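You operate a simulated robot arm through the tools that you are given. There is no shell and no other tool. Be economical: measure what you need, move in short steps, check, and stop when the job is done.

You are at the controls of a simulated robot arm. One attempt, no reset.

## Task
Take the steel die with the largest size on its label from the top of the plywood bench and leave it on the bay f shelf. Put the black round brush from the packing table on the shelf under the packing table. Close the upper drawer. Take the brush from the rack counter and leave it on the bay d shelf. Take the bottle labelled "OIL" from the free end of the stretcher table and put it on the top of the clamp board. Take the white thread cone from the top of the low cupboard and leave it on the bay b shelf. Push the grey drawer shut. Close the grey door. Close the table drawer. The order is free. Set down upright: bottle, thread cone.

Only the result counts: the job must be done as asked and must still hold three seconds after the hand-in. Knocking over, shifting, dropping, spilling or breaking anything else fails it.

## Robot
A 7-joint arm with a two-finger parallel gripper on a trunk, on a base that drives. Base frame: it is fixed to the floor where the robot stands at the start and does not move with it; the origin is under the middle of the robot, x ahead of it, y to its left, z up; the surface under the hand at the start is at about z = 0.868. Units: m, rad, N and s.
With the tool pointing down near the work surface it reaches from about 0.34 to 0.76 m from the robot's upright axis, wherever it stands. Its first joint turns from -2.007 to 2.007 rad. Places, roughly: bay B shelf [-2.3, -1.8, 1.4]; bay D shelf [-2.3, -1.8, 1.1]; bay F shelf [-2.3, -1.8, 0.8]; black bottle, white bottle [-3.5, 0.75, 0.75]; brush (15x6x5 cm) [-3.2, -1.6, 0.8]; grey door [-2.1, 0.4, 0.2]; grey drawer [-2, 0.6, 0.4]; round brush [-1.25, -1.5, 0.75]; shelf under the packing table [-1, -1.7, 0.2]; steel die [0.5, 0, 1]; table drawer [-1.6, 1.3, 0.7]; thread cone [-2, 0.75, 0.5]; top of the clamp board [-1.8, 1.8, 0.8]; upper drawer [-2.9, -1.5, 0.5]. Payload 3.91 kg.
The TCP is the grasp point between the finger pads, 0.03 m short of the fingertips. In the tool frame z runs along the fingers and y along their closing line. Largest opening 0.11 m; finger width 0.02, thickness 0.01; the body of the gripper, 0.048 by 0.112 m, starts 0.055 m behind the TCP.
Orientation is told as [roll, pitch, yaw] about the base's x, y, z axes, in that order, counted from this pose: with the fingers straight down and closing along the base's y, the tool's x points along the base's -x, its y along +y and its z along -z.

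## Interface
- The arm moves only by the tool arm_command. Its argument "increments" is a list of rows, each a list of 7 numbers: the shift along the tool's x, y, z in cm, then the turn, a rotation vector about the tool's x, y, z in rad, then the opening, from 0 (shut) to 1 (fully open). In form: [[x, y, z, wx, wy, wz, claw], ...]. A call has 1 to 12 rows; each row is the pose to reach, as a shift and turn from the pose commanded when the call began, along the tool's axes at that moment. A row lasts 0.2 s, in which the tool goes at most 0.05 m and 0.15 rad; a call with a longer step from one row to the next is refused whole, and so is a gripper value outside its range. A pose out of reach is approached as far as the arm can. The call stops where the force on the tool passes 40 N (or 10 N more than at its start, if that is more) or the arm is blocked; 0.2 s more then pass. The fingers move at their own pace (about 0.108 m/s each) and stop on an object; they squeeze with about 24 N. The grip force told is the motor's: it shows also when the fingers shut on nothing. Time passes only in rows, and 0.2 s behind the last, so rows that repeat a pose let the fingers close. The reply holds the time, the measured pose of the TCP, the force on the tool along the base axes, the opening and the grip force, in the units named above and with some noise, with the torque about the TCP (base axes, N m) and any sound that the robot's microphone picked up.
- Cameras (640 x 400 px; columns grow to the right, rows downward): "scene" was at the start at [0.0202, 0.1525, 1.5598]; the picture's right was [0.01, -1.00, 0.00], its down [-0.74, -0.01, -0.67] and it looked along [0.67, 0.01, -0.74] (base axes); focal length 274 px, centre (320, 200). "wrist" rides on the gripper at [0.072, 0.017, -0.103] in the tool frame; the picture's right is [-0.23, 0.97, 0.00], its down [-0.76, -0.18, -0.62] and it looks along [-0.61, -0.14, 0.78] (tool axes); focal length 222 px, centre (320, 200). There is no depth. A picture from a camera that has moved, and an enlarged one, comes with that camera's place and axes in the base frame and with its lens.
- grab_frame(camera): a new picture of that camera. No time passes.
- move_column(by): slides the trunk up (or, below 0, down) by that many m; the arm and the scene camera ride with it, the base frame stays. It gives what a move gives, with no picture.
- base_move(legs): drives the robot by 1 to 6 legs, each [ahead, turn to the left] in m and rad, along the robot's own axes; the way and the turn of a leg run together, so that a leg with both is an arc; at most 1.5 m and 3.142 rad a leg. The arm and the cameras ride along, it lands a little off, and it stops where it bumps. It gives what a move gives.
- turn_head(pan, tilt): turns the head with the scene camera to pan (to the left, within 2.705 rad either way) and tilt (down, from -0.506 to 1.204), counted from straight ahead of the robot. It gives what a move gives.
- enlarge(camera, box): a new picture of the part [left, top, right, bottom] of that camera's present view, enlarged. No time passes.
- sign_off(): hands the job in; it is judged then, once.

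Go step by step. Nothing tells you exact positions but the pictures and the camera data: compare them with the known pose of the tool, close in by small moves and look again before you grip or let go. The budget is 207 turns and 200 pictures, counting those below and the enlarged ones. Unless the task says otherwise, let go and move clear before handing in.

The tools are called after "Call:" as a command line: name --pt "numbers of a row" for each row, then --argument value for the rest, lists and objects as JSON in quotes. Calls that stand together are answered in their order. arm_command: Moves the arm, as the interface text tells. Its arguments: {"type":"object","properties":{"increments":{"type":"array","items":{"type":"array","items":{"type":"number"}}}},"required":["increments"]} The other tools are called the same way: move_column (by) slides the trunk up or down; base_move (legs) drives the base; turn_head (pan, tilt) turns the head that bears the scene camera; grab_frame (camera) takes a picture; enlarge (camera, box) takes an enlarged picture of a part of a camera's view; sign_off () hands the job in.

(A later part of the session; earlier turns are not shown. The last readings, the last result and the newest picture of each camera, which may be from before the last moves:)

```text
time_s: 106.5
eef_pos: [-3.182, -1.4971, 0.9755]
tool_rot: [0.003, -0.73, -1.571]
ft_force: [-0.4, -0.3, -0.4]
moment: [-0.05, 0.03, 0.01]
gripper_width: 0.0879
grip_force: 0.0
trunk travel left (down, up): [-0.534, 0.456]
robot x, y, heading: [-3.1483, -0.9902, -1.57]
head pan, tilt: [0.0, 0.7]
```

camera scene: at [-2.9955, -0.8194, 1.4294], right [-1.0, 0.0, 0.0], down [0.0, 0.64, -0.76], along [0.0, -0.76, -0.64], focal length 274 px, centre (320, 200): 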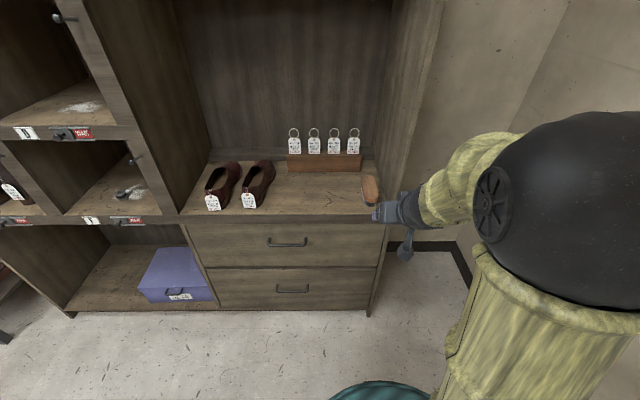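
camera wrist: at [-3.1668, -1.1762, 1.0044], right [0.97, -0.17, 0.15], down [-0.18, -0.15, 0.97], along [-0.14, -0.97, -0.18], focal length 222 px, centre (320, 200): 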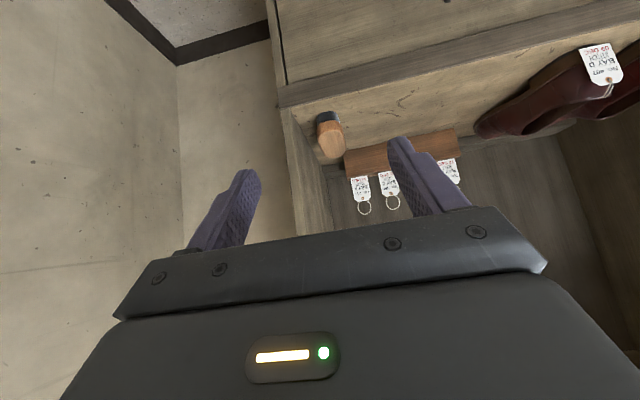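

Call:
arm_command --pt "0.3 0.1 3.6 0 0 0 0.71" --pt "0.6 0.2 7.2 0 0 0 0.71" --pt "0.9 0.3 10.8 0 0 0 0.71" --pt "1.11 0.3 14.4 0 0 0 0.71"

Call:
grab_frame --camera "wrist"

Call:
grab_frame --camera "scene"

```text
time_s: 107.5
eef_pos: [-3.177, -1.5861, 0.8608]
tool_rot: [0.003, -0.731, -1.572]
ft_force: [0.0, 0.1, 0.0]
moment: [-0.01, 0.02, 0.0]
gripper_width: 0.0779
grip_force: 0.0
trunk travel left (down, up): [-0.534, 0.456]
robot x, y, heading: [-3.1474, -0.9948, -1.569]
head pan, tilt: [0.0, 0.7]
```

```text
161 pictures are left
camera wrist: at [-3.1618, -1.4664, 0.8898], right [0.97, -0.17, 0.15], down [-0.18, -0.15, 0.97], along [-0.14, -0.97, -0.18], focal length 222 px, centre (320, 200)
```

wrist: 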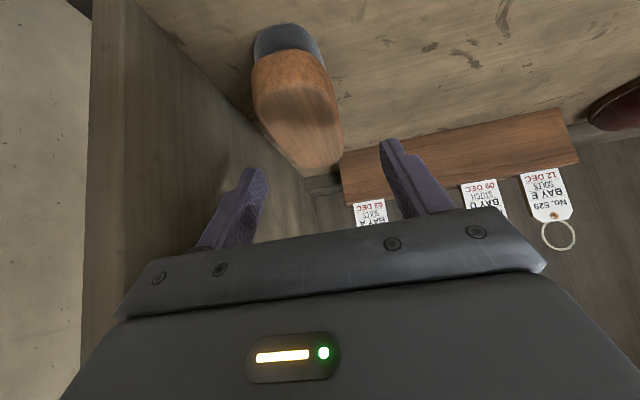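

```text
160 pictures are left
camera scene: at [-2.9957, -1.0196, 1.4294], right [-1.0, 0.0, 0.0], down [0.0, 0.64, -0.76], along [0.0, -0.76, -0.64], focal length 274 px, centre (320, 200)
```

scene: 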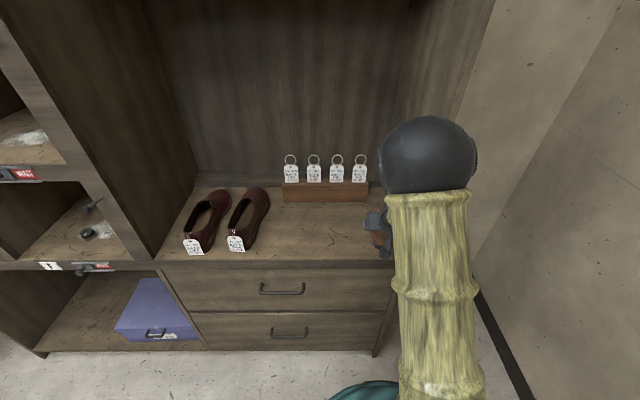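

The brush lines up between the fingers with a few mm offset. I shift 3 mm and descend around its wood.

Call:
arm_command --pt "1.0 -0.3 1.1 0 0 0 0.71" --pt "2.0 -0.4 2.3 0 0 0 0.71" --pt "3.1 -0.4 3.4 0 0 0 0.71"

Call:
grab_frame --camera "wrist"

```text
time_s: 108.3
eef_pos: [-3.1802, -1.5854, 0.8142]
tool_rot: [0.002, -0.734, -1.57]
ft_force: [0.5, -1.0, 0.7]
moment: [-0.02, 0.0, -0.01]
gripper_width: 0.0781
grip_force: 0.0
trunk travel left (down, up): [-0.534, 0.456]
robot x, y, heading: [-3.149, -0.992, -1.567]
head pan, tilt: [0.0, 0.7]
```

```text
159 pictures are left
camera wrist: at [-3.1656, -1.4645, 0.8427], right [0.97, -0.17, 0.15], down [-0.18, -0.15, 0.97], along [-0.14, -0.97, -0.18], focal length 222 px, centre (320, 200)
```

wrist: 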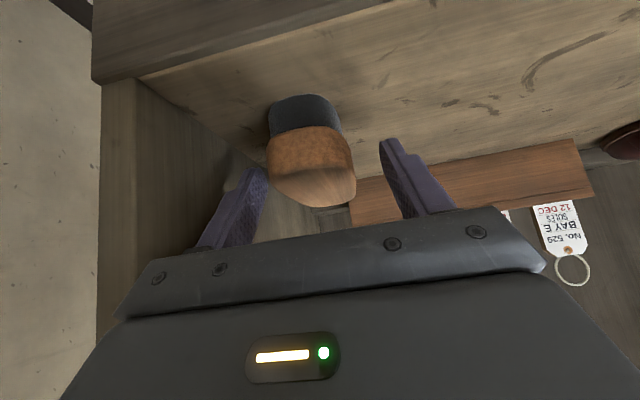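

Call:
arm_command --pt "0 0 0 0 0 0 0.5" --pt "0 0 0 0 0 0 0.4" --pt "0 0 0 0 0 0 0.4" --pt "-1.3 0 -1.5 0 0 0 0.4" --pt "-2.7 0 -3.0 0 0 0 0.4" --pt "-4.0 0 -4.5 0 0 0 0.4"

Call:
grab_frame --camera "wrist"

```text
time_s: 109.8
eef_pos: [-3.1804, -1.5856, 0.8738]
tool_rot: [0.003, -0.729, -1.571]
ft_force: [0.1, 0.3, -2.4]
moment: [0.04, 0.0, 0.02]
gripper_width: 0.0541
grip_force: 24.3
trunk travel left (down, up): [-0.534, 0.456]
robot x, y, heading: [-3.1449, -0.9911, -1.573]
head pan, tilt: [0.0, 0.7]
```

```text
158 pictures are left
camera wrist: at [-3.1649, -1.4644, 0.9044], right [0.97, -0.17, 0.15], down [-0.18, -0.15, 0.97], along [-0.14, -0.97, -0.18], focal length 222 px, centre (320, 200)
```

wrist: 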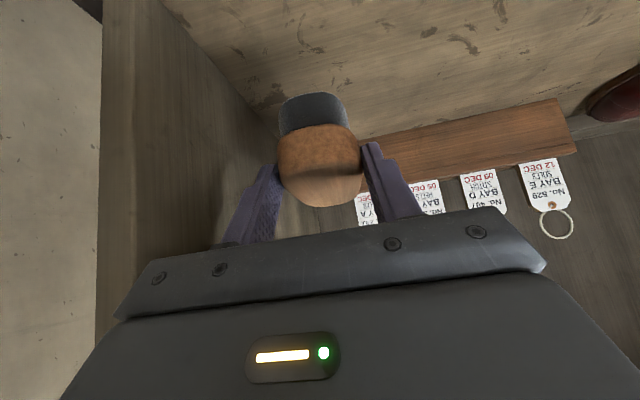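

Brush held. I back out, raise to bay D height, and drive to the middle column.

Call:
base_move --legs '[[-0.3, 0]]'

Call:
move_column --by 0.31

Call:
base_move --legs '[[0, 1.571], [0.91, 0], [0, -1.571]]'

Call:
turn_head --pan 0.0 --tilt 0.6

Call:
grab_frame --camera "scene"

Call:
grab_frame --camera "wrist"

```text
time_s: 112.0
eef_pos: [-3.1806, -1.2871, 0.8753]
tool_rot: [0.002, -0.732, -1.572]
ft_force: [0.1, -0.1, -1.4]
moment: [0.07, -0.01, 0.03]
gripper_width: 0.0542
grip_force: 24.4
trunk travel left (down, up): [-0.534, 0.456]
robot x, y, heading: [-3.1479, -0.6973, -1.573]
head pan, tilt: [0.0, 0.7]
```

```text
time_s: 115.1
eef_pos: [-3.1813, -1.287, 1.1845]
tool_rot: [0.001, -0.732, -1.574]
ft_force: [0.2, -0.5, -1.0]
moment: [0.06, 0.01, 0.04]
gripper_width: 0.0542
grip_force: 24.2
trunk travel left (down, up): [-0.844, 0.146]
robot x, y, heading: [-3.1496, -0.6943, -1.575]
head pan, tilt: [0.0, 0.7]
```

```text
time_s: 131.9
eef_pos: [-2.251, -1.2501, 1.1848]
tool_rot: [0.002, -0.731, -1.529]
ft_force: [0.1, 0.2, -2.0]
moment: [0.06, -0.02, 0.01]
gripper_width: 0.0541
grip_force: 23.8
trunk travel left (down, up): [-0.844, 0.146]
robot x, y, heading: [-2.2479, -0.6573, -1.533]
head pan, tilt: [0.0, 0.7]
```

```text
time_s: 132.6
eef_pos: [-2.2516, -1.2505, 1.1847]
tool_rot: [0.001, -0.731, -1.529]
ft_force: [-0.4, -0.3, -1.2]
moment: [0.06, 0.0, 0.02]
gripper_width: 0.0544
grip_force: 23.7
trunk travel left (down, up): [-0.844, 0.146]
robot x, y, heading: [-2.2442, -0.6558, -1.528]
head pan, tilt: [0.0, 0.6]
```

```text
157 pictures are left
camera scene: at [-2.0911, -0.6801, 1.748], right [-1.0, -0.04, 0.0], down [-0.02, 0.56, -0.82], along [0.03, -0.82, -0.57], focal length 274 px, centre (320, 200)
```

scene: 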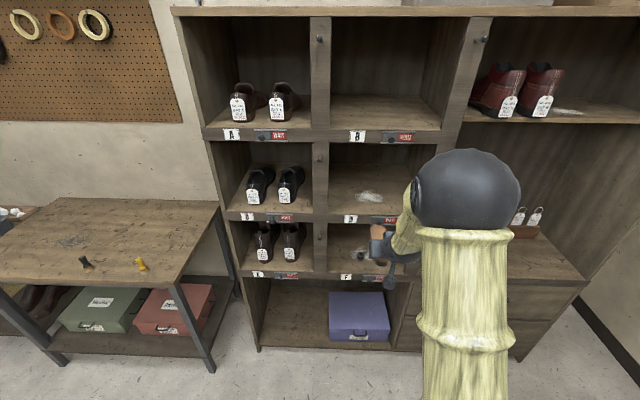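

```text
156 pictures are left
camera wrist: at [-2.2417, -1.1284, 1.2142], right [0.98, -0.13, 0.15], down [-0.17, -0.16, 0.97], along [-0.1, -0.98, -0.18], focal length 222 px, centre (320, 200)
```

wrist: 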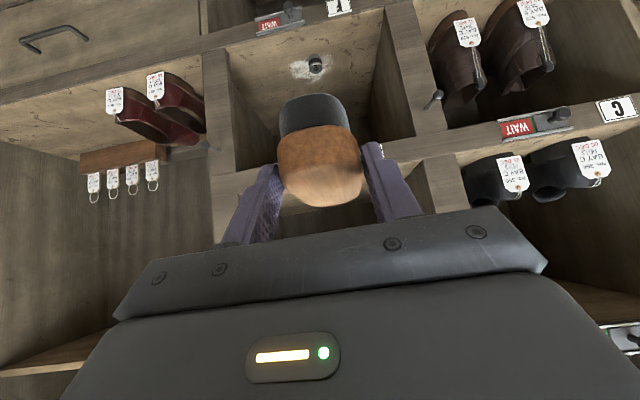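

Aligned with bay D. I correct the heading, drive to the rack and then check before inserting.

Call:
base_move --legs '[[0, -0.04], [0.24, 0]]'

Call:
grab_frame --camera "wrist"

Call:
grab_frame --camera "scene"

```text
time_s: 135.0
eef_pos: [-2.2787, -1.4968, 1.1849]
tool_rot: [0.001, -0.731, -1.575]
ft_force: [-0.3, -0.5, -2.1]
moment: [0.08, 0.05, -0.01]
gripper_width: 0.0541
grip_force: 23.7
trunk travel left (down, up): [-0.844, 0.146]
robot x, y, heading: [-2.2463, -0.8989, -1.576]
head pan, tilt: [0.0, 0.6]
```

```text
155 pictures are left
camera wrist: at [-2.263, -1.3756, 1.2139], right [0.97, -0.17, 0.15], down [-0.18, -0.15, 0.97], along [-0.14, -0.97, -0.18], focal length 222 px, centre (320, 200)
```

wrist: 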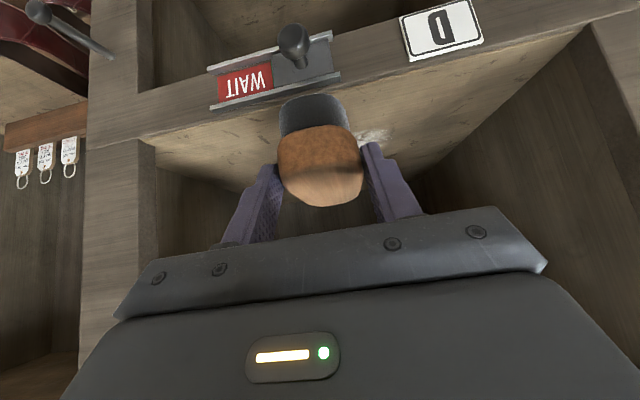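

```text
154 pictures are left
camera scene: at [-2.0926, -0.9347, 1.748], right [-1.0, 0.0, 0.0], down [0.0, 0.57, -0.82], along [0.0, -0.82, -0.57], focal length 274 px, centre (320, 200)
```

scene: 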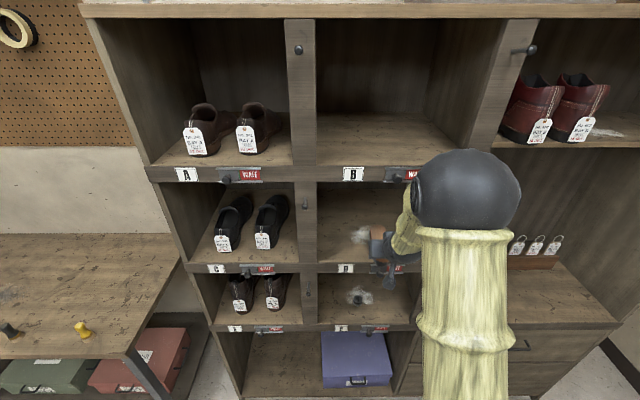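

Call:
arm_command --pt "-2.1 0.5 1.9 0 0 0 0.4" --pt "-4.2 1 3.8 0 0 0 0.4" --pt "-6.3 1.5 5.7 0 0 0 0.4" --pt "-8.4 1.5 7.5 0 0 0 0.4" --pt "-7.1 1.5 9.0 0 0 0 0.4" --pt "-6.4 1.5 9.7 0 0 0 0.4"

Call:
grab_frame --camera "wrist"

```text
time_s: 136.4
eef_pos: [-2.2611, -1.6079, 1.1554]
tool_rot: [0.003, -0.728, -1.574]
ft_force: [-0.4, 0.3, -1.3]
moment: [0.07, 0.01, 0.04]
gripper_width: 0.054
grip_force: 24.0
trunk travel left (down, up): [-0.844, 0.146]
robot x, y, heading: [-2.2449, -0.902, -1.575]
head pan, tilt: [0.0, 0.6]
```

```text
153 pictures are left
camera wrist: at [-2.2465, -1.4866, 1.1854], right [0.97, -0.17, 0.15], down [-0.18, -0.15, 0.97], along [-0.14, -0.97, -0.18], focal length 222 px, centre (320, 200)
```

wrist: 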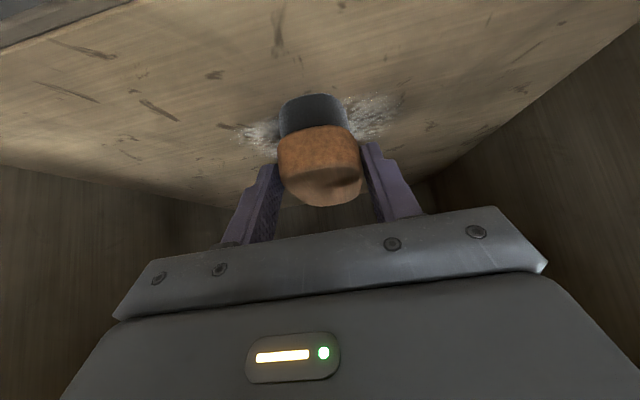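

Just above the shelf now; I lower by millimetres until contact.

Call:
arm_command --pt "0.2 0 0.22 0 0 0 0.4" --pt "0.33 0 0.37 0 0 0 0.4"

Call:
arm_command --pt "0.15 0 0.15 0 0 0 0.4" --pt "0.27 0 0.3 0 0 0 0.4"

```text
time_s: 137.0
eef_pos: [-2.2615, -1.6072, 1.1534]
tool_rot: [0.001, -0.737, -1.575]
ft_force: [2.4, 1.3, 11.8]
moment: [0.08, -0.05, 0.04]
gripper_width: 0.0539
grip_force: 24.3
trunk travel left (down, up): [-0.844, 0.146]
robot x, y, heading: [-2.2472, -0.9047, -1.573]
head pan, tilt: [0.0, 0.6]
```

```text
time_s: 137.6
eef_pos: [-2.2621, -1.607, 1.1497]
tool_rot: [0.001, -0.738, -1.572]
ft_force: [4.1, -1.0, 21.2]
moment: [-0.59, -0.1, 0.07]
gripper_width: 0.0543
grip_force: 23.6
trunk travel left (down, up): [-0.844, 0.146]
robot x, y, heading: [-2.2467, -0.9018, -1.572]
head pan, tilt: [0.0, 0.6]
```

Call:
arm_command --pt "0 0 0 0 0 0 0.6" --pt "0 0 0 0 0 0 0.75" --pt "0 0 0 0 0 0 0.75" --pt "0 0 -3 0 0 0 0.75" --pt "0 0 -7 0 0 0 0.75" --pt "0 0 -11 0 0 0 0.75" --pt "3 0 -14.5 0 0 0 0.75"

Call:
grab_frame --camera "wrist"

Call:
grab_frame --camera "scene"

```text
time_s: 139.2
eef_pos: [-2.2618, -1.4832, 1.2388]
tool_rot: [0.001, -0.733, -1.574]
ft_force: [-0.2, 0.0, -0.5]
moment: [-0.05, 0.01, 0.01]
gripper_width: 0.0823
grip_force: 0.0
trunk travel left (down, up): [-0.844, 0.146]
robot x, y, heading: [-2.2469, -0.9014, -1.576]
head pan, tilt: [0.0, 0.6]
```

```text
152 pictures are left
camera wrist: at [-2.2467, -1.3632, 1.2685], right [0.97, -0.17, 0.15], down [-0.18, -0.15, 0.97], along [-0.14, -0.97, -0.18], focal length 222 px, centre (320, 200)
```

wrist: 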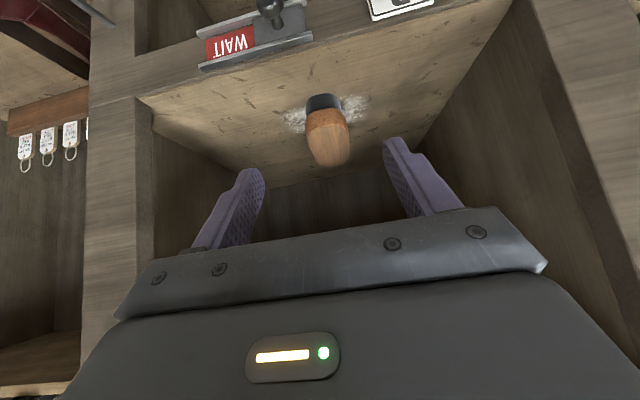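

```text
151 pictures are left
camera scene: at [-2.092, -0.9312, 1.7481], right [-1.0, 0.0, 0.0], down [0.0, 0.56, -0.83], along [0.0, -0.83, -0.56], focal length 274 px, centre (320, 200)
```

scene: 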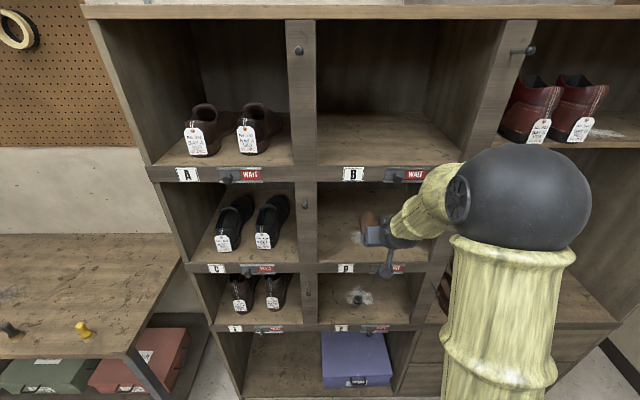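

Brush rests in bay D. Next the black round brush on the packing table, near (-1.07, -1.44); I drive there.

Call:
base_move --legs '[[-0.15, 0], [0, 1.571], [1.18, 0], [0, -1.571]]'

Call:
turn_head --pan 0.0 --tilt 0.85

Call:
grab_frame --camera "scene"

Call:
grab_frame --camera "wrist"

```text
time_s: 158.3
eef_pos: [-1.072, -1.3113, 1.2392]
tool_rot: [0.002, -0.731, -1.511]
ft_force: [-0.2, 0.1, -0.3]
moment: [-0.01, 0.02, -0.02]
gripper_width: 0.0824
grip_force: 0.0
trunk travel left (down, up): [-0.844, 0.146]
robot x, y, heading: [-1.0858, -0.7279, -1.513]
head pan, tilt: [0.0, 0.6]
```

```text
time_s: 159.0
eef_pos: [-1.0717, -1.3114, 1.238]
tool_rot: [0.002, -0.731, -1.512]
ft_force: [0.1, -0.3, -0.5]
moment: [-0.01, -0.02, 0.0]
gripper_width: 0.0824
grip_force: 0.1
trunk travel left (down, up): [-0.844, 0.146]
robot x, y, heading: [-1.0941, -0.7302, -1.514]
head pan, tilt: [0.0, 0.85]
```

```text
150 pictures are left
camera scene: at [-0.9359, -0.7392, 1.7272], right [-1.0, -0.06, 0.0], down [-0.04, 0.75, -0.66], along [0.04, -0.66, -0.75], focal length 274 px, centre (320, 200)
```

scene: 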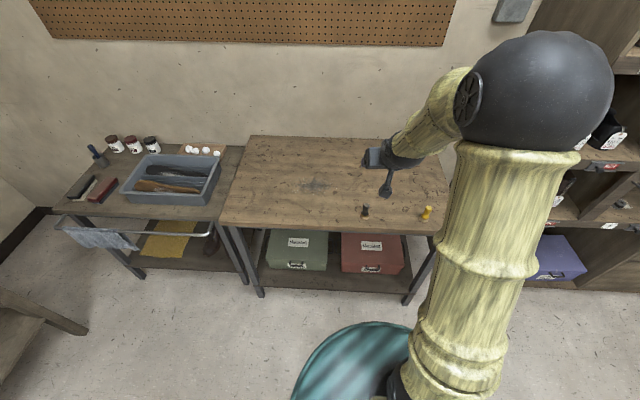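

```text
149 pictures are left
camera wrist: at [-1.0636, -1.1897, 1.2676], right [0.98, -0.11, 0.15], down [-0.17, -0.16, 0.97], along [-0.08, -0.98, -0.18], focal length 222 px, centre (320, 200)
```

wrist: 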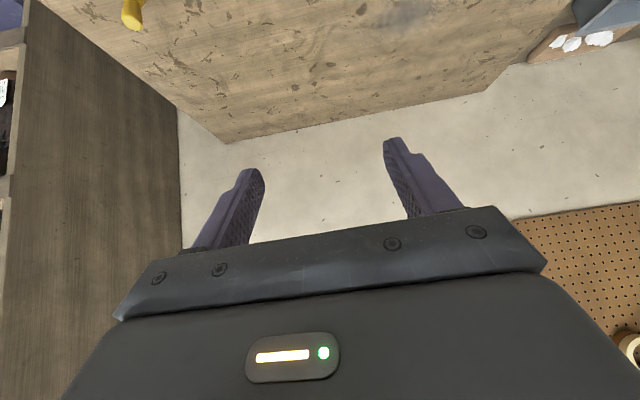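

Call:
enlarge --camera "scene" --box '[220, 180, 460, 330]'

Call:
enlarge --camera "scene" --box '[325, 180, 453, 260]'

```text
2.67 times, centred on (340, 255) of scene
camera zoom: at [-0.9359, -0.7392, 1.7272], right [-1.0, -0.06, 0.0], down [-0.04, 0.75, -0.66], along [0.04, -0.66, -0.75], focal length 732 px, centre (267, 53)
```

zoom: 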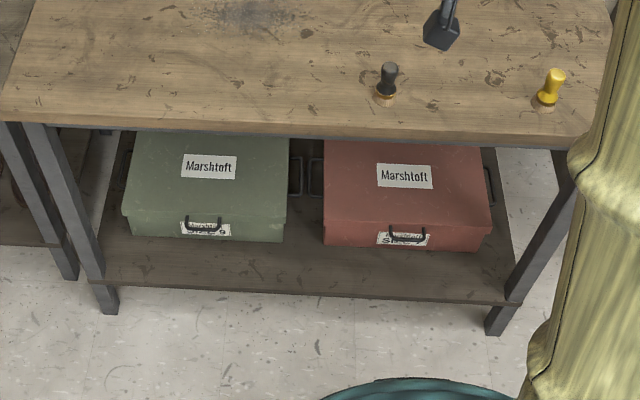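

```text
5.00 times, centred on (389, 220) of scene
camera zoom: at [-0.9359, -0.7392, 1.7272], right [-1.0, -0.06, 0.0], down [-0.04, 0.75, -0.66], along [0.04, -0.66, -0.75], focal length 1372 px, centre (-25, 100)
```

zoom: 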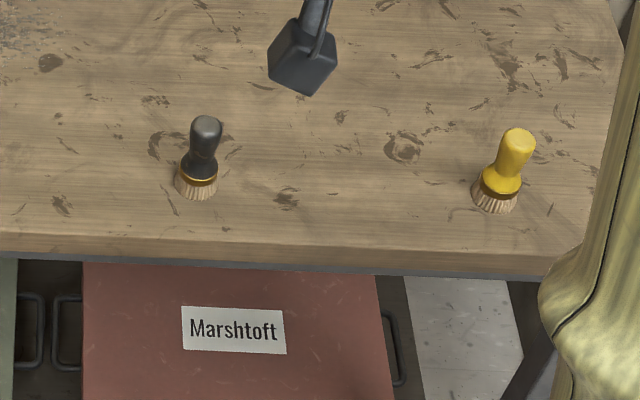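

There's a free strip of shelf in front of the boxes. I lower the trunk for a closer wrist view of the black brush.

Call:
move_column --by -0.16

Call:
grab_frame --camera "wrist"

Call:
enlarge --camera "scene" --box '[300, 160, 460, 260]'

```text
time_s: 160.9
eef_pos: [-1.0713, -1.311, 1.0777]
tool_rot: [0.003, -0.733, -1.513]
ft_force: [0.0, -0.2, -0.7]
moment: [0.0, -0.04, -0.01]
gripper_width: 0.0825
grip_force: 0.1
trunk travel left (down, up): [-0.684, 0.306]
robot x, y, heading: [-1.0896, -0.7294, -1.513]
head pan, tilt: [0.0, 0.85]
```

```text
146 pictures are left
camera wrist: at [-1.0636, -1.1896, 1.1077], right [0.98, -0.11, 0.15], down [-0.17, -0.16, 0.97], along [-0.08, -0.98, -0.18], focal length 222 px, centre (320, 200)
```

wrist: 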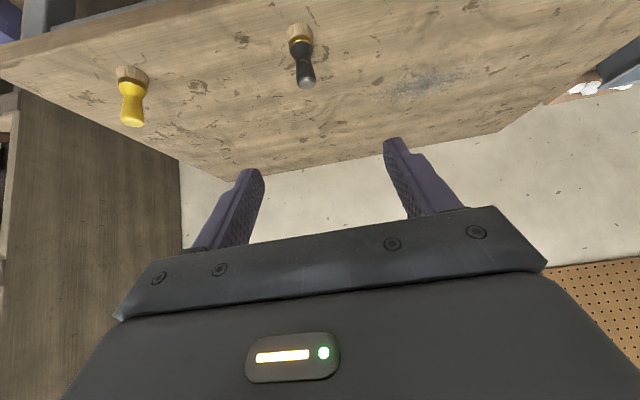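

```text
4.00 times, centred on (380, 210) of scene
camera zoom: at [-0.9359, -0.7391, 1.5672], right [-1.0, -0.06, 0.0], down [-0.04, 0.75, -0.66], along [0.04, -0.66, -0.75], focal length 1097 px, centre (80, 160)
```

zoom: 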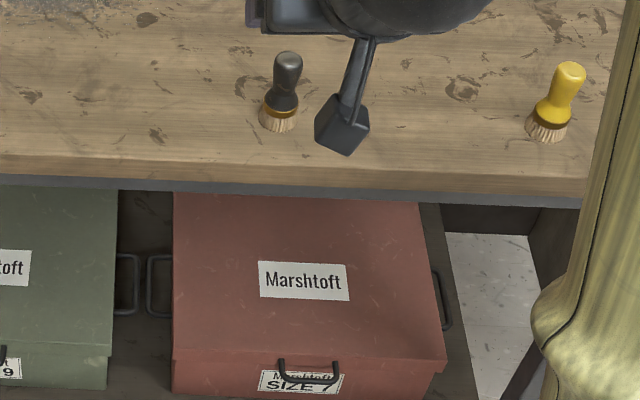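

Brush base (-1.072, -1.42), table ≈0.85, top ≈0.93. I move over it and descend with the fingers either side of the handle.

Call:
arm_command --pt "-0.4 -0.2 3.4 0 0 0 0.5" --pt "-0.8 -0.5 6.8 0 0 0 0.5" --pt "-1.2 -0.7 10.1 0 0 0 0.5" --pt "-1.5 -0.9 13.4 0 0 0 0.5" --pt "0.2 -0.9 15.4 0 0 0 0.5"

Call:
grab_frame --camera "wrist"

```text
time_s: 162.1
eef_pos: [-1.0746, -1.4129, 0.9634]
tool_rot: [0.003, -0.733, -1.513]
ft_force: [0.3, 0.0, -0.9]
moment: [-0.01, 0.02, 0.04]
gripper_width: 0.055
grip_force: 0.1
trunk travel left (down, up): [-0.684, 0.306]
robot x, y, heading: [-1.0901, -0.7277, -1.513]
head pan, tilt: [0.0, 0.85]
```

```text
144 pictures are left
camera wrist: at [-1.0667, -1.2917, 0.9923], right [0.98, -0.11, 0.15], down [-0.17, -0.16, 0.97], along [-0.08, -0.98, -0.18], focal length 222 px, centre (320, 200)
```

wrist: 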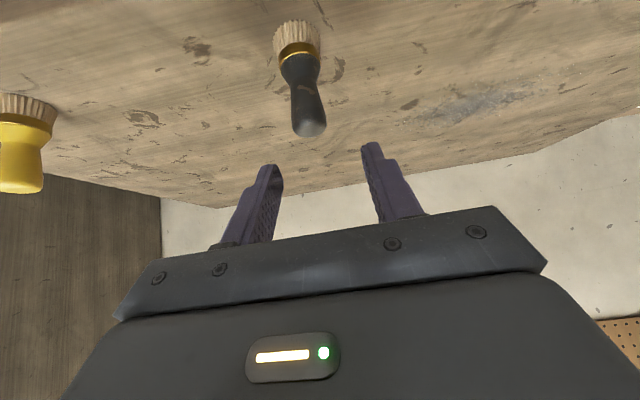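

Call:
arm_command --pt "1.2 0 1.4 0 0 0 0.5" --pt "2.4 0 2.75 0 0 0 0.5" --pt "3.6 0 4.0 0 0 0 0.5"

Call:
grab_frame --camera "wrist"

```text
time_s: 162.9
eef_pos: [-1.0749, -1.4135, 0.9082]
tool_rot: [0.002, -0.731, -1.514]
ft_force: [-0.3, 0.7, -0.3]
moment: [-0.01, 0.0, 0.02]
gripper_width: 0.0547
grip_force: 0.1
trunk travel left (down, up): [-0.684, 0.306]
robot x, y, heading: [-1.0926, -0.7285, -1.512]
head pan, tilt: [0.0, 0.85]
```

```text
143 pictures are left
camera wrist: at [-1.066, -1.2916, 0.9371], right [0.98, -0.11, 0.15], down [-0.17, -0.16, 0.97], along [-0.08, -0.98, -0.18], focal length 222 px, centre (320, 200)
```

wrist: 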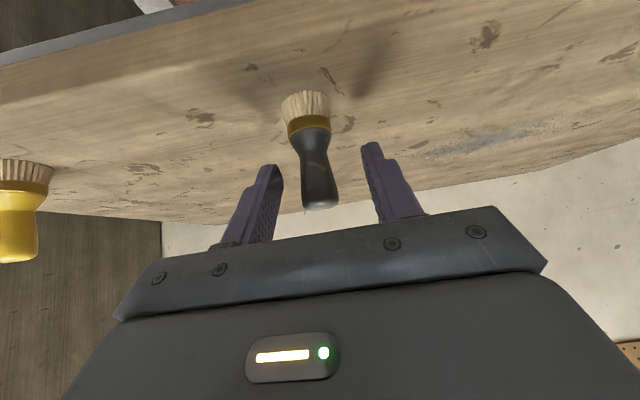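

Call:
arm_command --pt "0 0 0 0 0 0 0.3" --pt "0 0 0 0 0 0 0.1" --pt "0 0 0 0 0 0 0.1" --pt "0 0 0 0 0 0 0.1" --pt "-2 0 -2.2 0 0 0 0.1" --pt "-4 0 -4.5 0 0 0 0.1" --pt "-6.7 0 -7.4 0 0 0 0.1"

Call:
grab_frame --camera "wrist"

```text
time_s: 164.5
eef_pos: [-1.0742, -1.4133, 1.0083]
tool_rot: [0.001, -0.73, -1.515]
ft_force: [0.3, 0.0, -0.9]
moment: [0.01, -0.02, 0.03]
gripper_width: 0.0207
grip_force: 24.6
trunk travel left (down, up): [-0.684, 0.306]
robot x, y, heading: [-1.0911, -0.7252, -1.514]
head pan, tilt: [0.0, 0.85]
```

```text
142 pictures are left
camera wrist: at [-1.0665, -1.2923, 1.0374], right [0.98, -0.11, 0.15], down [-0.17, -0.16, 0.97], along [-0.08, -0.98, -0.18], focal length 222 px, centre (320, 200)
```

wrist: 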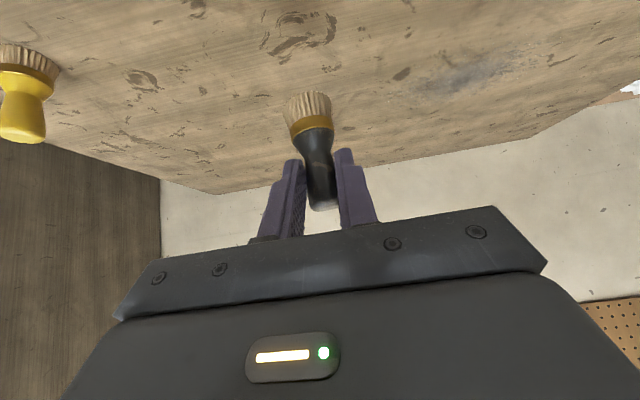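

Held. I back away from the table and lower the trunk to shelf height.

Call:
base_move --legs '[[-0.28, 0]]'

Call:
move_column --by -0.63

Call:
grab_frame --camera "scene"

Call:
grab_frame --camera "wrist"

```text
time_s: 166.7
eef_pos: [-1.0896, -1.1383, 1.0083]
tool_rot: [0.002, -0.73, -1.514]
ft_force: [0.2, 0.2, -0.5]
moment: [0.04, 0.05, -0.02]
gripper_width: 0.0207
grip_force: 24.4
trunk travel left (down, up): [-0.684, 0.306]
robot x, y, heading: [-1.1089, -0.4502, -1.515]
head pan, tilt: [0.0, 0.85]
```

```text
refused: -0.63 is not a number from -0.4 to 0.4
```

```text
141 pictures are left
camera scene: at [-0.952, -0.4618, 1.5672], right [-1.0, -0.06, 0.0], down [-0.04, 0.75, -0.66], along [0.04, -0.66, -0.75], focal length 274 px, centre (320, 200)
```

scene: 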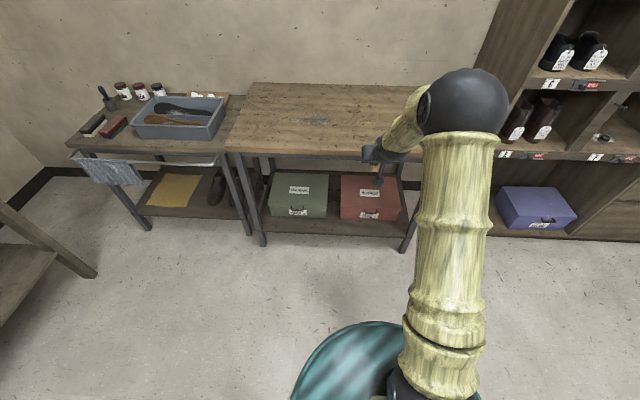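

```text
140 pictures are left
camera wrist: at [-1.0824, -1.0156, 1.0372], right [0.98, -0.11, 0.15], down [-0.17, -0.16, 0.97], along [-0.08, -0.98, -0.18], focal length 222 px, centre (320, 200)
```

wrist: 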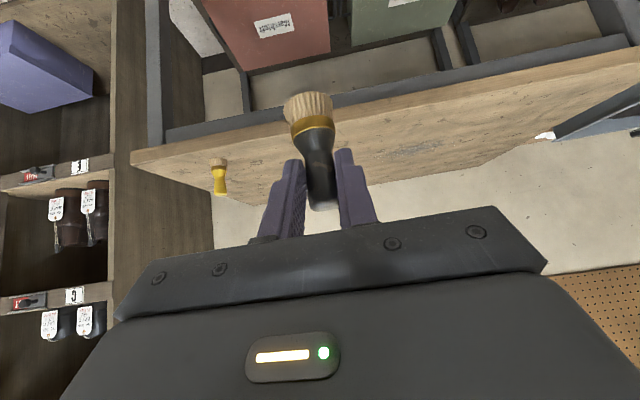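

Call:
move_column --by -0.4

Call:
move_column --by -0.22

Call:
grab_frame --camera "scene"

Call:
grab_frame --camera "wrist"

```text
time_s: 170.5
eef_pos: [-1.0904, -1.1381, 0.6073]
tool_rot: [0.001, -0.73, -1.513]
ft_force: [0.1, -0.7, -0.6]
moment: [-0.01, 0.0, 0.0]
gripper_width: 0.0204
grip_force: 24.0
trunk travel left (down, up): [-0.284, 0.706]
robot x, y, heading: [-1.1038, -0.4493, -1.507]
head pan, tilt: [0.0, 0.85]
```

```text
time_s: 172.8
eef_pos: [-1.0912, -1.1372, 0.3866]
tool_rot: [0.001, -0.731, -1.513]
ft_force: [0.5, 0.1, -0.3]
moment: [0.01, 0.01, 0.0]
gripper_width: 0.0205
grip_force: 24.3
trunk travel left (down, up): [-0.064, 0.926]
robot x, y, heading: [-1.1053, -0.4501, -1.512]
head pan, tilt: [0.0, 0.85]
```

```text
139 pictures are left
camera scene: at [-0.952, -0.4623, 0.9472], right [-1.0, -0.06, 0.0], down [-0.04, 0.75, -0.66], along [0.04, -0.66, -0.75], focal length 274 px, centre (320, 200)
```

scene: 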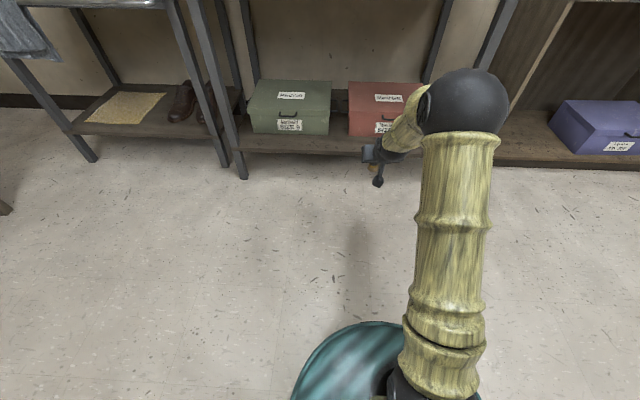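

```text
138 pictures are left
camera wrist: at [-1.0824, -1.0159, 0.4169], right [0.98, -0.11, 0.15], down [-0.17, -0.16, 0.97], along [-0.08, -0.98, -0.18], focal length 222 px, centre (320, 200)
```

wrist: 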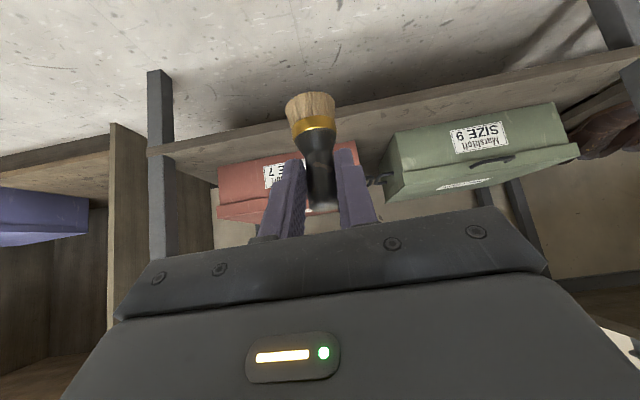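

Shelf front edge is about y=-1.40, z≈0.20, boxes start at y≈-1.52; I aim for (-0.975, -1.455). I drive 0.2 m closer and look again.

Call:
base_move --legs '[[0.2, 0]]'

Call:
arm_command --pt "0 3.5 0 0 0 0 0.1" --pt "0 7 0 0 0 0 0.1" --pt "0 10 0 0 0 0 0.1"

Call:
grab_frame --camera "scene"

Call:
grab_frame --camera "wrist"

```text
time_s: 174.6
eef_pos: [-1.0766, -1.3357, 0.3871]
tool_rot: [0.001, -0.732, -1.512]
ft_force: [0.4, -1.3, 0.0]
moment: [0.01, 0.04, -0.04]
gripper_width: 0.0204
grip_force: 23.9
trunk travel left (down, up): [-0.064, 0.926]
robot x, y, heading: [-1.0957, -0.6513, -1.51]
head pan, tilt: [0.0, 0.85]
```

```text
time_s: 175.4
eef_pos: [-0.9788, -1.3319, 0.3899]
tool_rot: [0.002, -0.73, -1.516]
ft_force: [-0.6, -0.1, -0.5]
moment: [0.02, -0.02, 0.03]
gripper_width: 0.0208
grip_force: 23.6
trunk travel left (down, up): [-0.064, 0.926]
robot x, y, heading: [-1.0949, -0.6481, -1.508]
head pan, tilt: [0.0, 0.85]
```

```text
137 pictures are left
camera scene: at [-0.9405, -0.6606, 0.9472], right [-1.0, -0.06, 0.0], down [-0.04, 0.75, -0.66], along [0.04, -0.66, -0.75], focal length 274 px, centre (320, 200)
```

scene: 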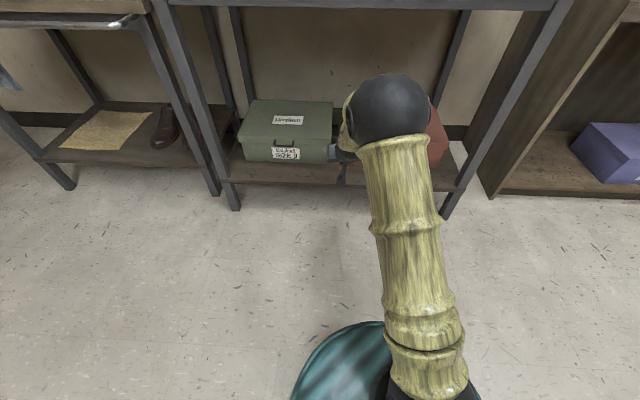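

```text
136 pictures are left
camera wrist: at [-0.9707, -1.2094, 0.4189], right [0.98, -0.11, 0.15], down [-0.17, -0.16, 0.97], along [-0.08, -0.98, -0.18], focal length 222 px, centre (320, 200)
```

wrist: 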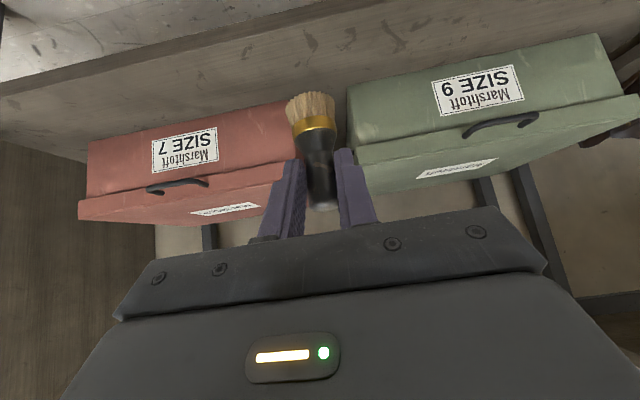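

Refined: shelf ≈0.21, strip y from -1.41 to -1.50. I move the brush over the strip.

Call:
arm_command --pt "-0.5 -0.2 3.8 0 0 0 0.1" --pt "-1 -0.35 7.5 0 0 0 0.1" --pt "-1.5 -0.5 11.3 0 0 0 0.1" --pt "-1.9 -0.67 15.1 0 0 0 0.1"

Call:
grab_frame --camera "wrist"

Call:
grab_frame --camera "scene"

```text
time_s: 176.4
eef_pos: [-0.9741, -1.4449, 0.2886]
tool_rot: [0.004, -0.732, -1.513]
ft_force: [-0.6, 0.1, 1.0]
moment: [0.1, 0.01, -0.02]
gripper_width: 0.0206
grip_force: 24.5
trunk travel left (down, up): [-0.064, 0.926]
robot x, y, heading: [-1.0921, -0.6499, -1.513]
head pan, tilt: [0.0, 0.85]
```

```text
135 pictures are left
camera wrist: at [-0.9656, -1.3239, 0.3173], right [0.98, -0.11, 0.15], down [-0.17, -0.16, 0.97], along [-0.08, -0.98, -0.18], focal length 222 px, centre (320, 200)
```

wrist: 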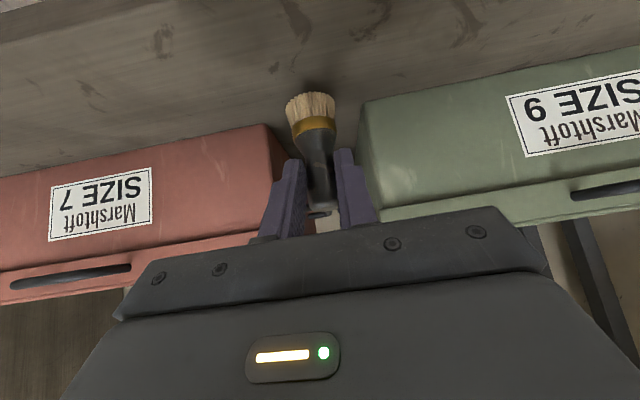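

```text
134 pictures are left
camera scene: at [-0.9404, -0.6603, 0.9472], right [-1.0, -0.06, 0.0], down [-0.04, 0.75, -0.66], along [0.04, -0.66, -0.75], focal length 274 px, centre (320, 200)
```

scene: 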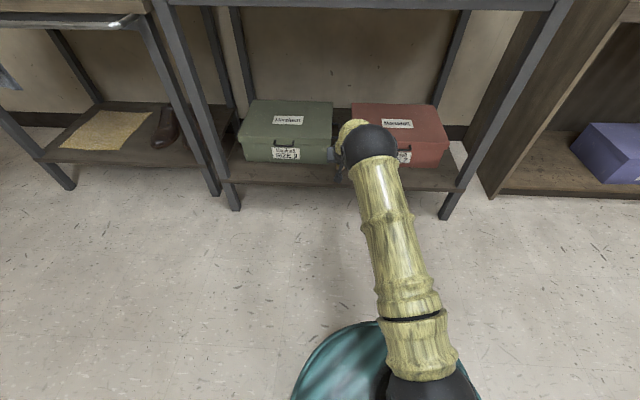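

Call:
arm_command --pt "0.5 0 0.56 0 0 0 0.1" --pt "0.9 0 1.0 0 0 0 0.1" --pt "1.2 0 1.35 0 0 0 0.1"

Call:
arm_command --pt "0.17 0 0.19 0 0 0 0.1" --pt "0.33 0 0.37 0 0 0 0.1"

```text
time_s: 177.2
eef_pos: [-0.9773, -1.4456, 0.2698]
tool_rot: [0.002, -0.731, -1.513]
ft_force: [0.3, 0.4, -0.3]
moment: [0.01, 0.03, 0.0]
gripper_width: 0.0203
grip_force: 24.1
trunk travel left (down, up): [-0.064, 0.926]
robot x, y, heading: [-1.094, -0.6507, -1.513]
head pan, tilt: [0.0, 0.85]
```

```text
time_s: 177.8
eef_pos: [-0.9782, -1.4449, 0.2669]
tool_rot: [0.002, -0.732, -1.512]
ft_force: [-0.9, -0.2, 2.6]
moment: [-0.01, -0.05, 0.01]
gripper_width: 0.0204
grip_force: 23.8
trunk travel left (down, up): [-0.064, 0.926]
robot x, y, heading: [-1.0969, -0.653, -1.513]
head pan, tilt: [0.0, 0.85]
```

Call:
arm_command --pt "0.12 0 0.14 0 0 0 0.1" --pt "0.25 0 0.28 0 0 0 0.1"

Call:
grab_frame --camera "wrist"

```text
time_s: 178.4
eef_pos: [-0.978, -1.4465, 0.265]
tool_rot: [0.002, -0.739, -1.515]
ft_force: [-2.0, 3.4, 18.0]
moment: [-0.28, -0.03, 0.01]
gripper_width: 0.0204
grip_force: 24.0
trunk travel left (down, up): [-0.064, 0.926]
robot x, y, heading: [-1.0965, -0.6521, -1.51]
head pan, tilt: [0.0, 0.85]
```

```text
133 pictures are left
camera wrist: at [-0.9701, -1.3248, 0.2937], right [0.98, -0.11, 0.15], down [-0.17, -0.15, 0.97], along [-0.08, -0.98, -0.17], focal length 222 px, centre (320, 200)
```

wrist: 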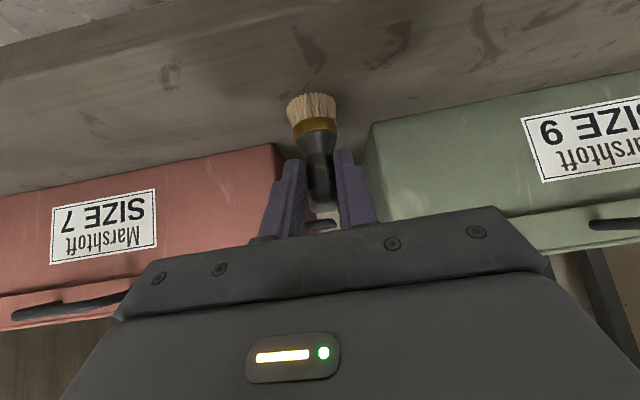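

Brush is on the shelf. Release and withdraw.

Call:
arm_command --pt "0 0 0 0 0 0 0.3" --pt "0 0 0 0 0 0 0.45" --pt "0 0 0 0 0 0 0.45" --pt "0 0 -3 0 0 0 0.45" --pt "0 0 -7 0 0 0 0.45" --pt "0 0 -11 0 0 0 0.45" --pt "3 0 -15 0 0 0 0.45" --pt "5 0 -18 0 0 0 0.45"

Call:
grab_frame --camera "wrist"

```text
time_s: 180.2
eef_pos: [-0.9867, -1.2884, 0.3655]
tool_rot: [0.001, -0.732, -1.513]
ft_force: [-0.4, 0.3, 0.0]
moment: [-0.05, 0.03, 0.0]
gripper_width: 0.0499
grip_force: 0.1
trunk travel left (down, up): [-0.064, 0.926]
robot x, y, heading: [-1.0916, -0.6503, -1.512]
head pan, tilt: [0.0, 0.85]
```

```text
132 pictures are left
camera wrist: at [-0.9798, -1.1674, 0.3944], right [0.98, -0.11, 0.15], down [-0.17, -0.16, 0.97], along [-0.08, -0.98, -0.18], focal length 222 px, centre (320, 200)
```

wrist: 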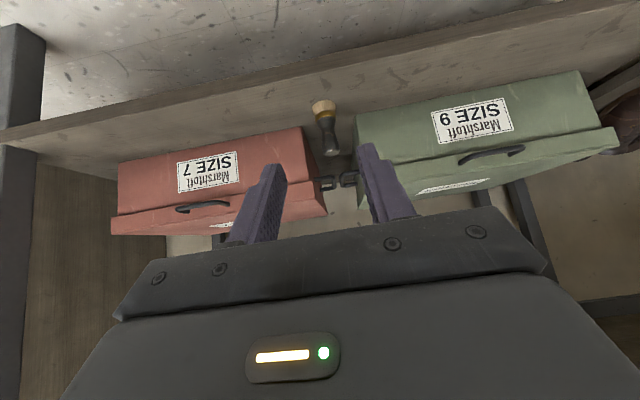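

The black brush stands on the shelf. Next the low cupboard: I raise the trunk, and drive round to face it from the -y side.

Call:
move_column --by 0.4

Call:
move_column --by 0.2

Call:
base_move --legs '[[-0.05, 0], [0, -1.63], [0.86, 0], [0, -1.571]]'

Call:
turn_head --pan 0.0 --tilt 0.75

Call:
grab_frame --camera "scene"

Call:
grab_frame --camera "wrist"

```text
time_s: 184.0
eef_pos: [-0.9872, -1.2897, 0.7646]
tool_rot: [0.004, -0.731, -1.514]
ft_force: [0.3, -0.4, 0.0]
moment: [0.01, 0.0, 0.01]
gripper_width: 0.0495
grip_force: 0.0
trunk travel left (down, up): [-0.464, 0.526]
robot x, y, heading: [-1.0953, -0.6513, -1.513]
head pan, tilt: [0.0, 0.85]
```

```text
time_s: 186.2
eef_pos: [-0.9881, -1.2897, 0.9648]
tool_rot: [0.001, -0.732, -1.512]
ft_force: [0.6, 0.4, -0.1]
moment: [-0.02, 0.0, 0.01]
gripper_width: 0.0496
grip_force: 0.1
trunk travel left (down, up): [-0.664, 0.326]
robot x, y, heading: [-1.0941, -0.651, -1.509]
head pan, tilt: [0.0, 0.85]
```

```text
time_s: 203.2
eef_pos: [-1.9792, 0.0824, 0.9651]
tool_rot: [0.003, -0.733, 1.538]
ft_force: [-0.6, -0.3, 1.5]
moment: [-0.01, -0.01, -0.02]
gripper_width: 0.0495
grip_force: 0.1
trunk travel left (down, up): [-0.664, 0.326]
robot x, y, heading: [-1.9279, -0.5658, 1.54]
head pan, tilt: [0.0, 0.85]
```

```text
time_s: 203.8
eef_pos: [-1.9787, 0.0815, 0.9649]
tool_rot: [0.001, -0.731, 1.541]
ft_force: [0.2, 0.1, -0.4]
moment: [0.01, -0.02, -0.02]
gripper_width: 0.0497
grip_force: 0.1
trunk travel left (down, up): [-0.664, 0.326]
robot x, y, heading: [-1.931, -0.5647, 1.541]
head pan, tilt: [0.0, 0.75]
```

```text
131 pictures are left
camera scene: at [-2.0804, -0.5377, 1.5551], right [1.0, -0.03, 0.0], down [-0.02, -0.68, -0.73], along [0.02, 0.73, -0.68], focal length 274 px, centre (320, 200)
```

scene: 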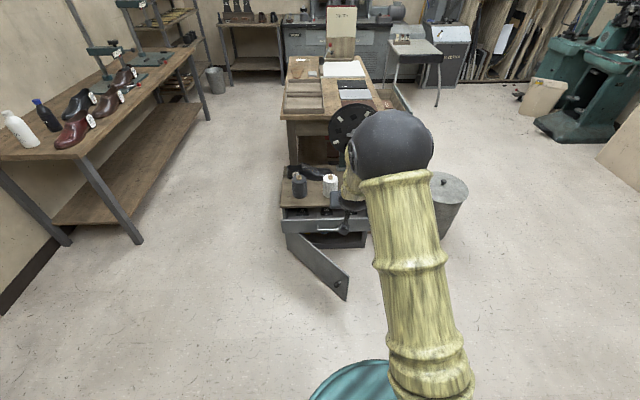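

```text
130 pictures are left
camera wrist: at [-2.0004, -0.0423, 0.9943], right [-0.97, 0.2, 0.15], down [0.18, 0.15, 0.97], along [0.17, 0.97, -0.18], focal length 222 px, centre (320, 200)
```

wrist: 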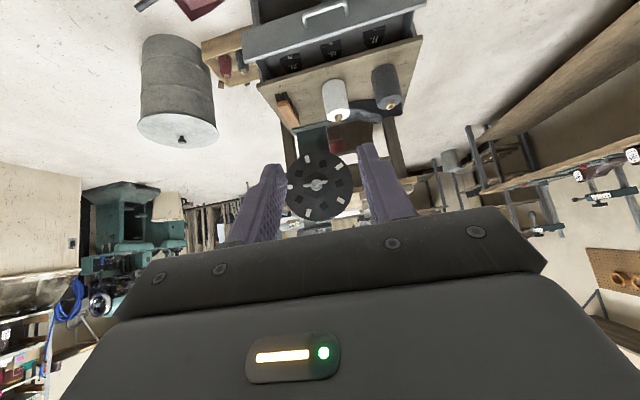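

Call:
enlarge --camera "scene" --box '[260, 130, 420, 310]'

Call:
enlarge --camera "wrist" --box '[200, 0, 440, 150]'

Call:
enlarge --camera "scene" --box '[0, 40, 220, 178]'

```text
2.22 times, centred on (340, 220) of scene
camera zoom: at [-2.0804, -0.5377, 1.5551], right [1.0, -0.03, 0.0], down [-0.02, -0.68, -0.73], along [0.02, 0.73, -0.68], focal length 610 px, centre (276, 156)
```

zoom: 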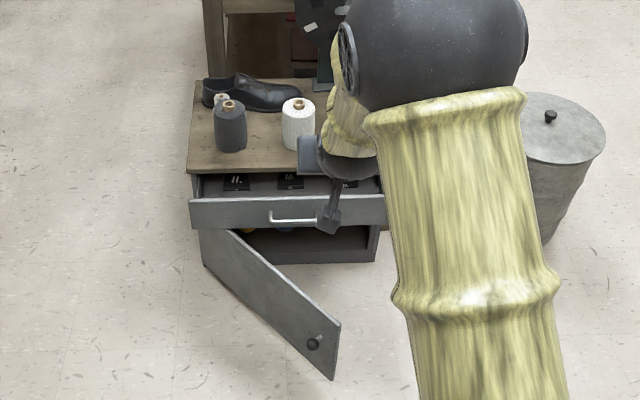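

```text
2.67 times, centred on (320, 75) of wrist
camera zoom: at [-2.0004, -0.0423, 0.9943], right [-0.97, 0.2, 0.15], down [0.18, 0.15, 0.97], along [0.17, 0.97, -0.18], focal length 592 px, centre (320, 533)
```

zoom: 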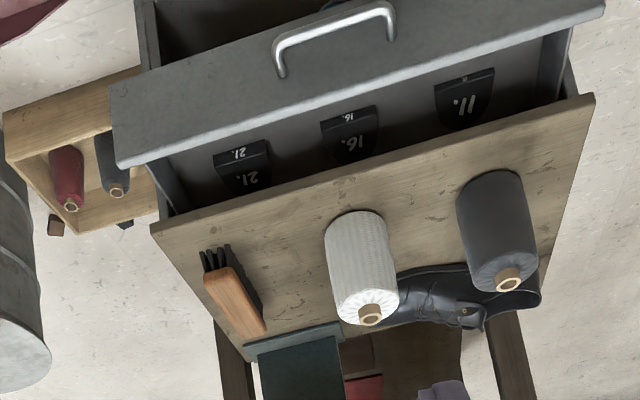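

```text
2.90 times, centred on (110, 109) of scene
camera zoom: at [-2.0804, -0.5377, 1.5551], right [1.0, -0.03, 0.0], down [-0.02, -0.68, -0.73], along [0.02, 0.73, -0.68], focal length 795 px, centre (929, 464)
```

zoom: 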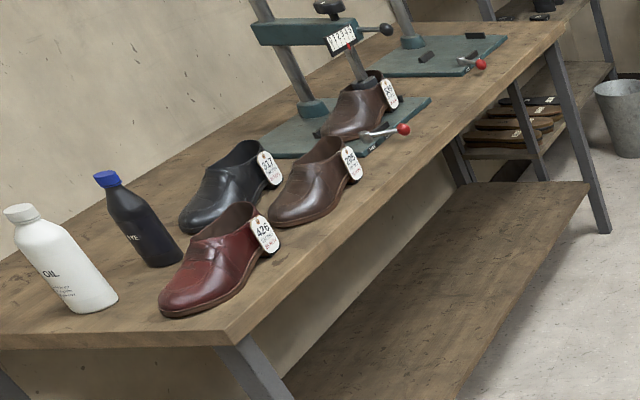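

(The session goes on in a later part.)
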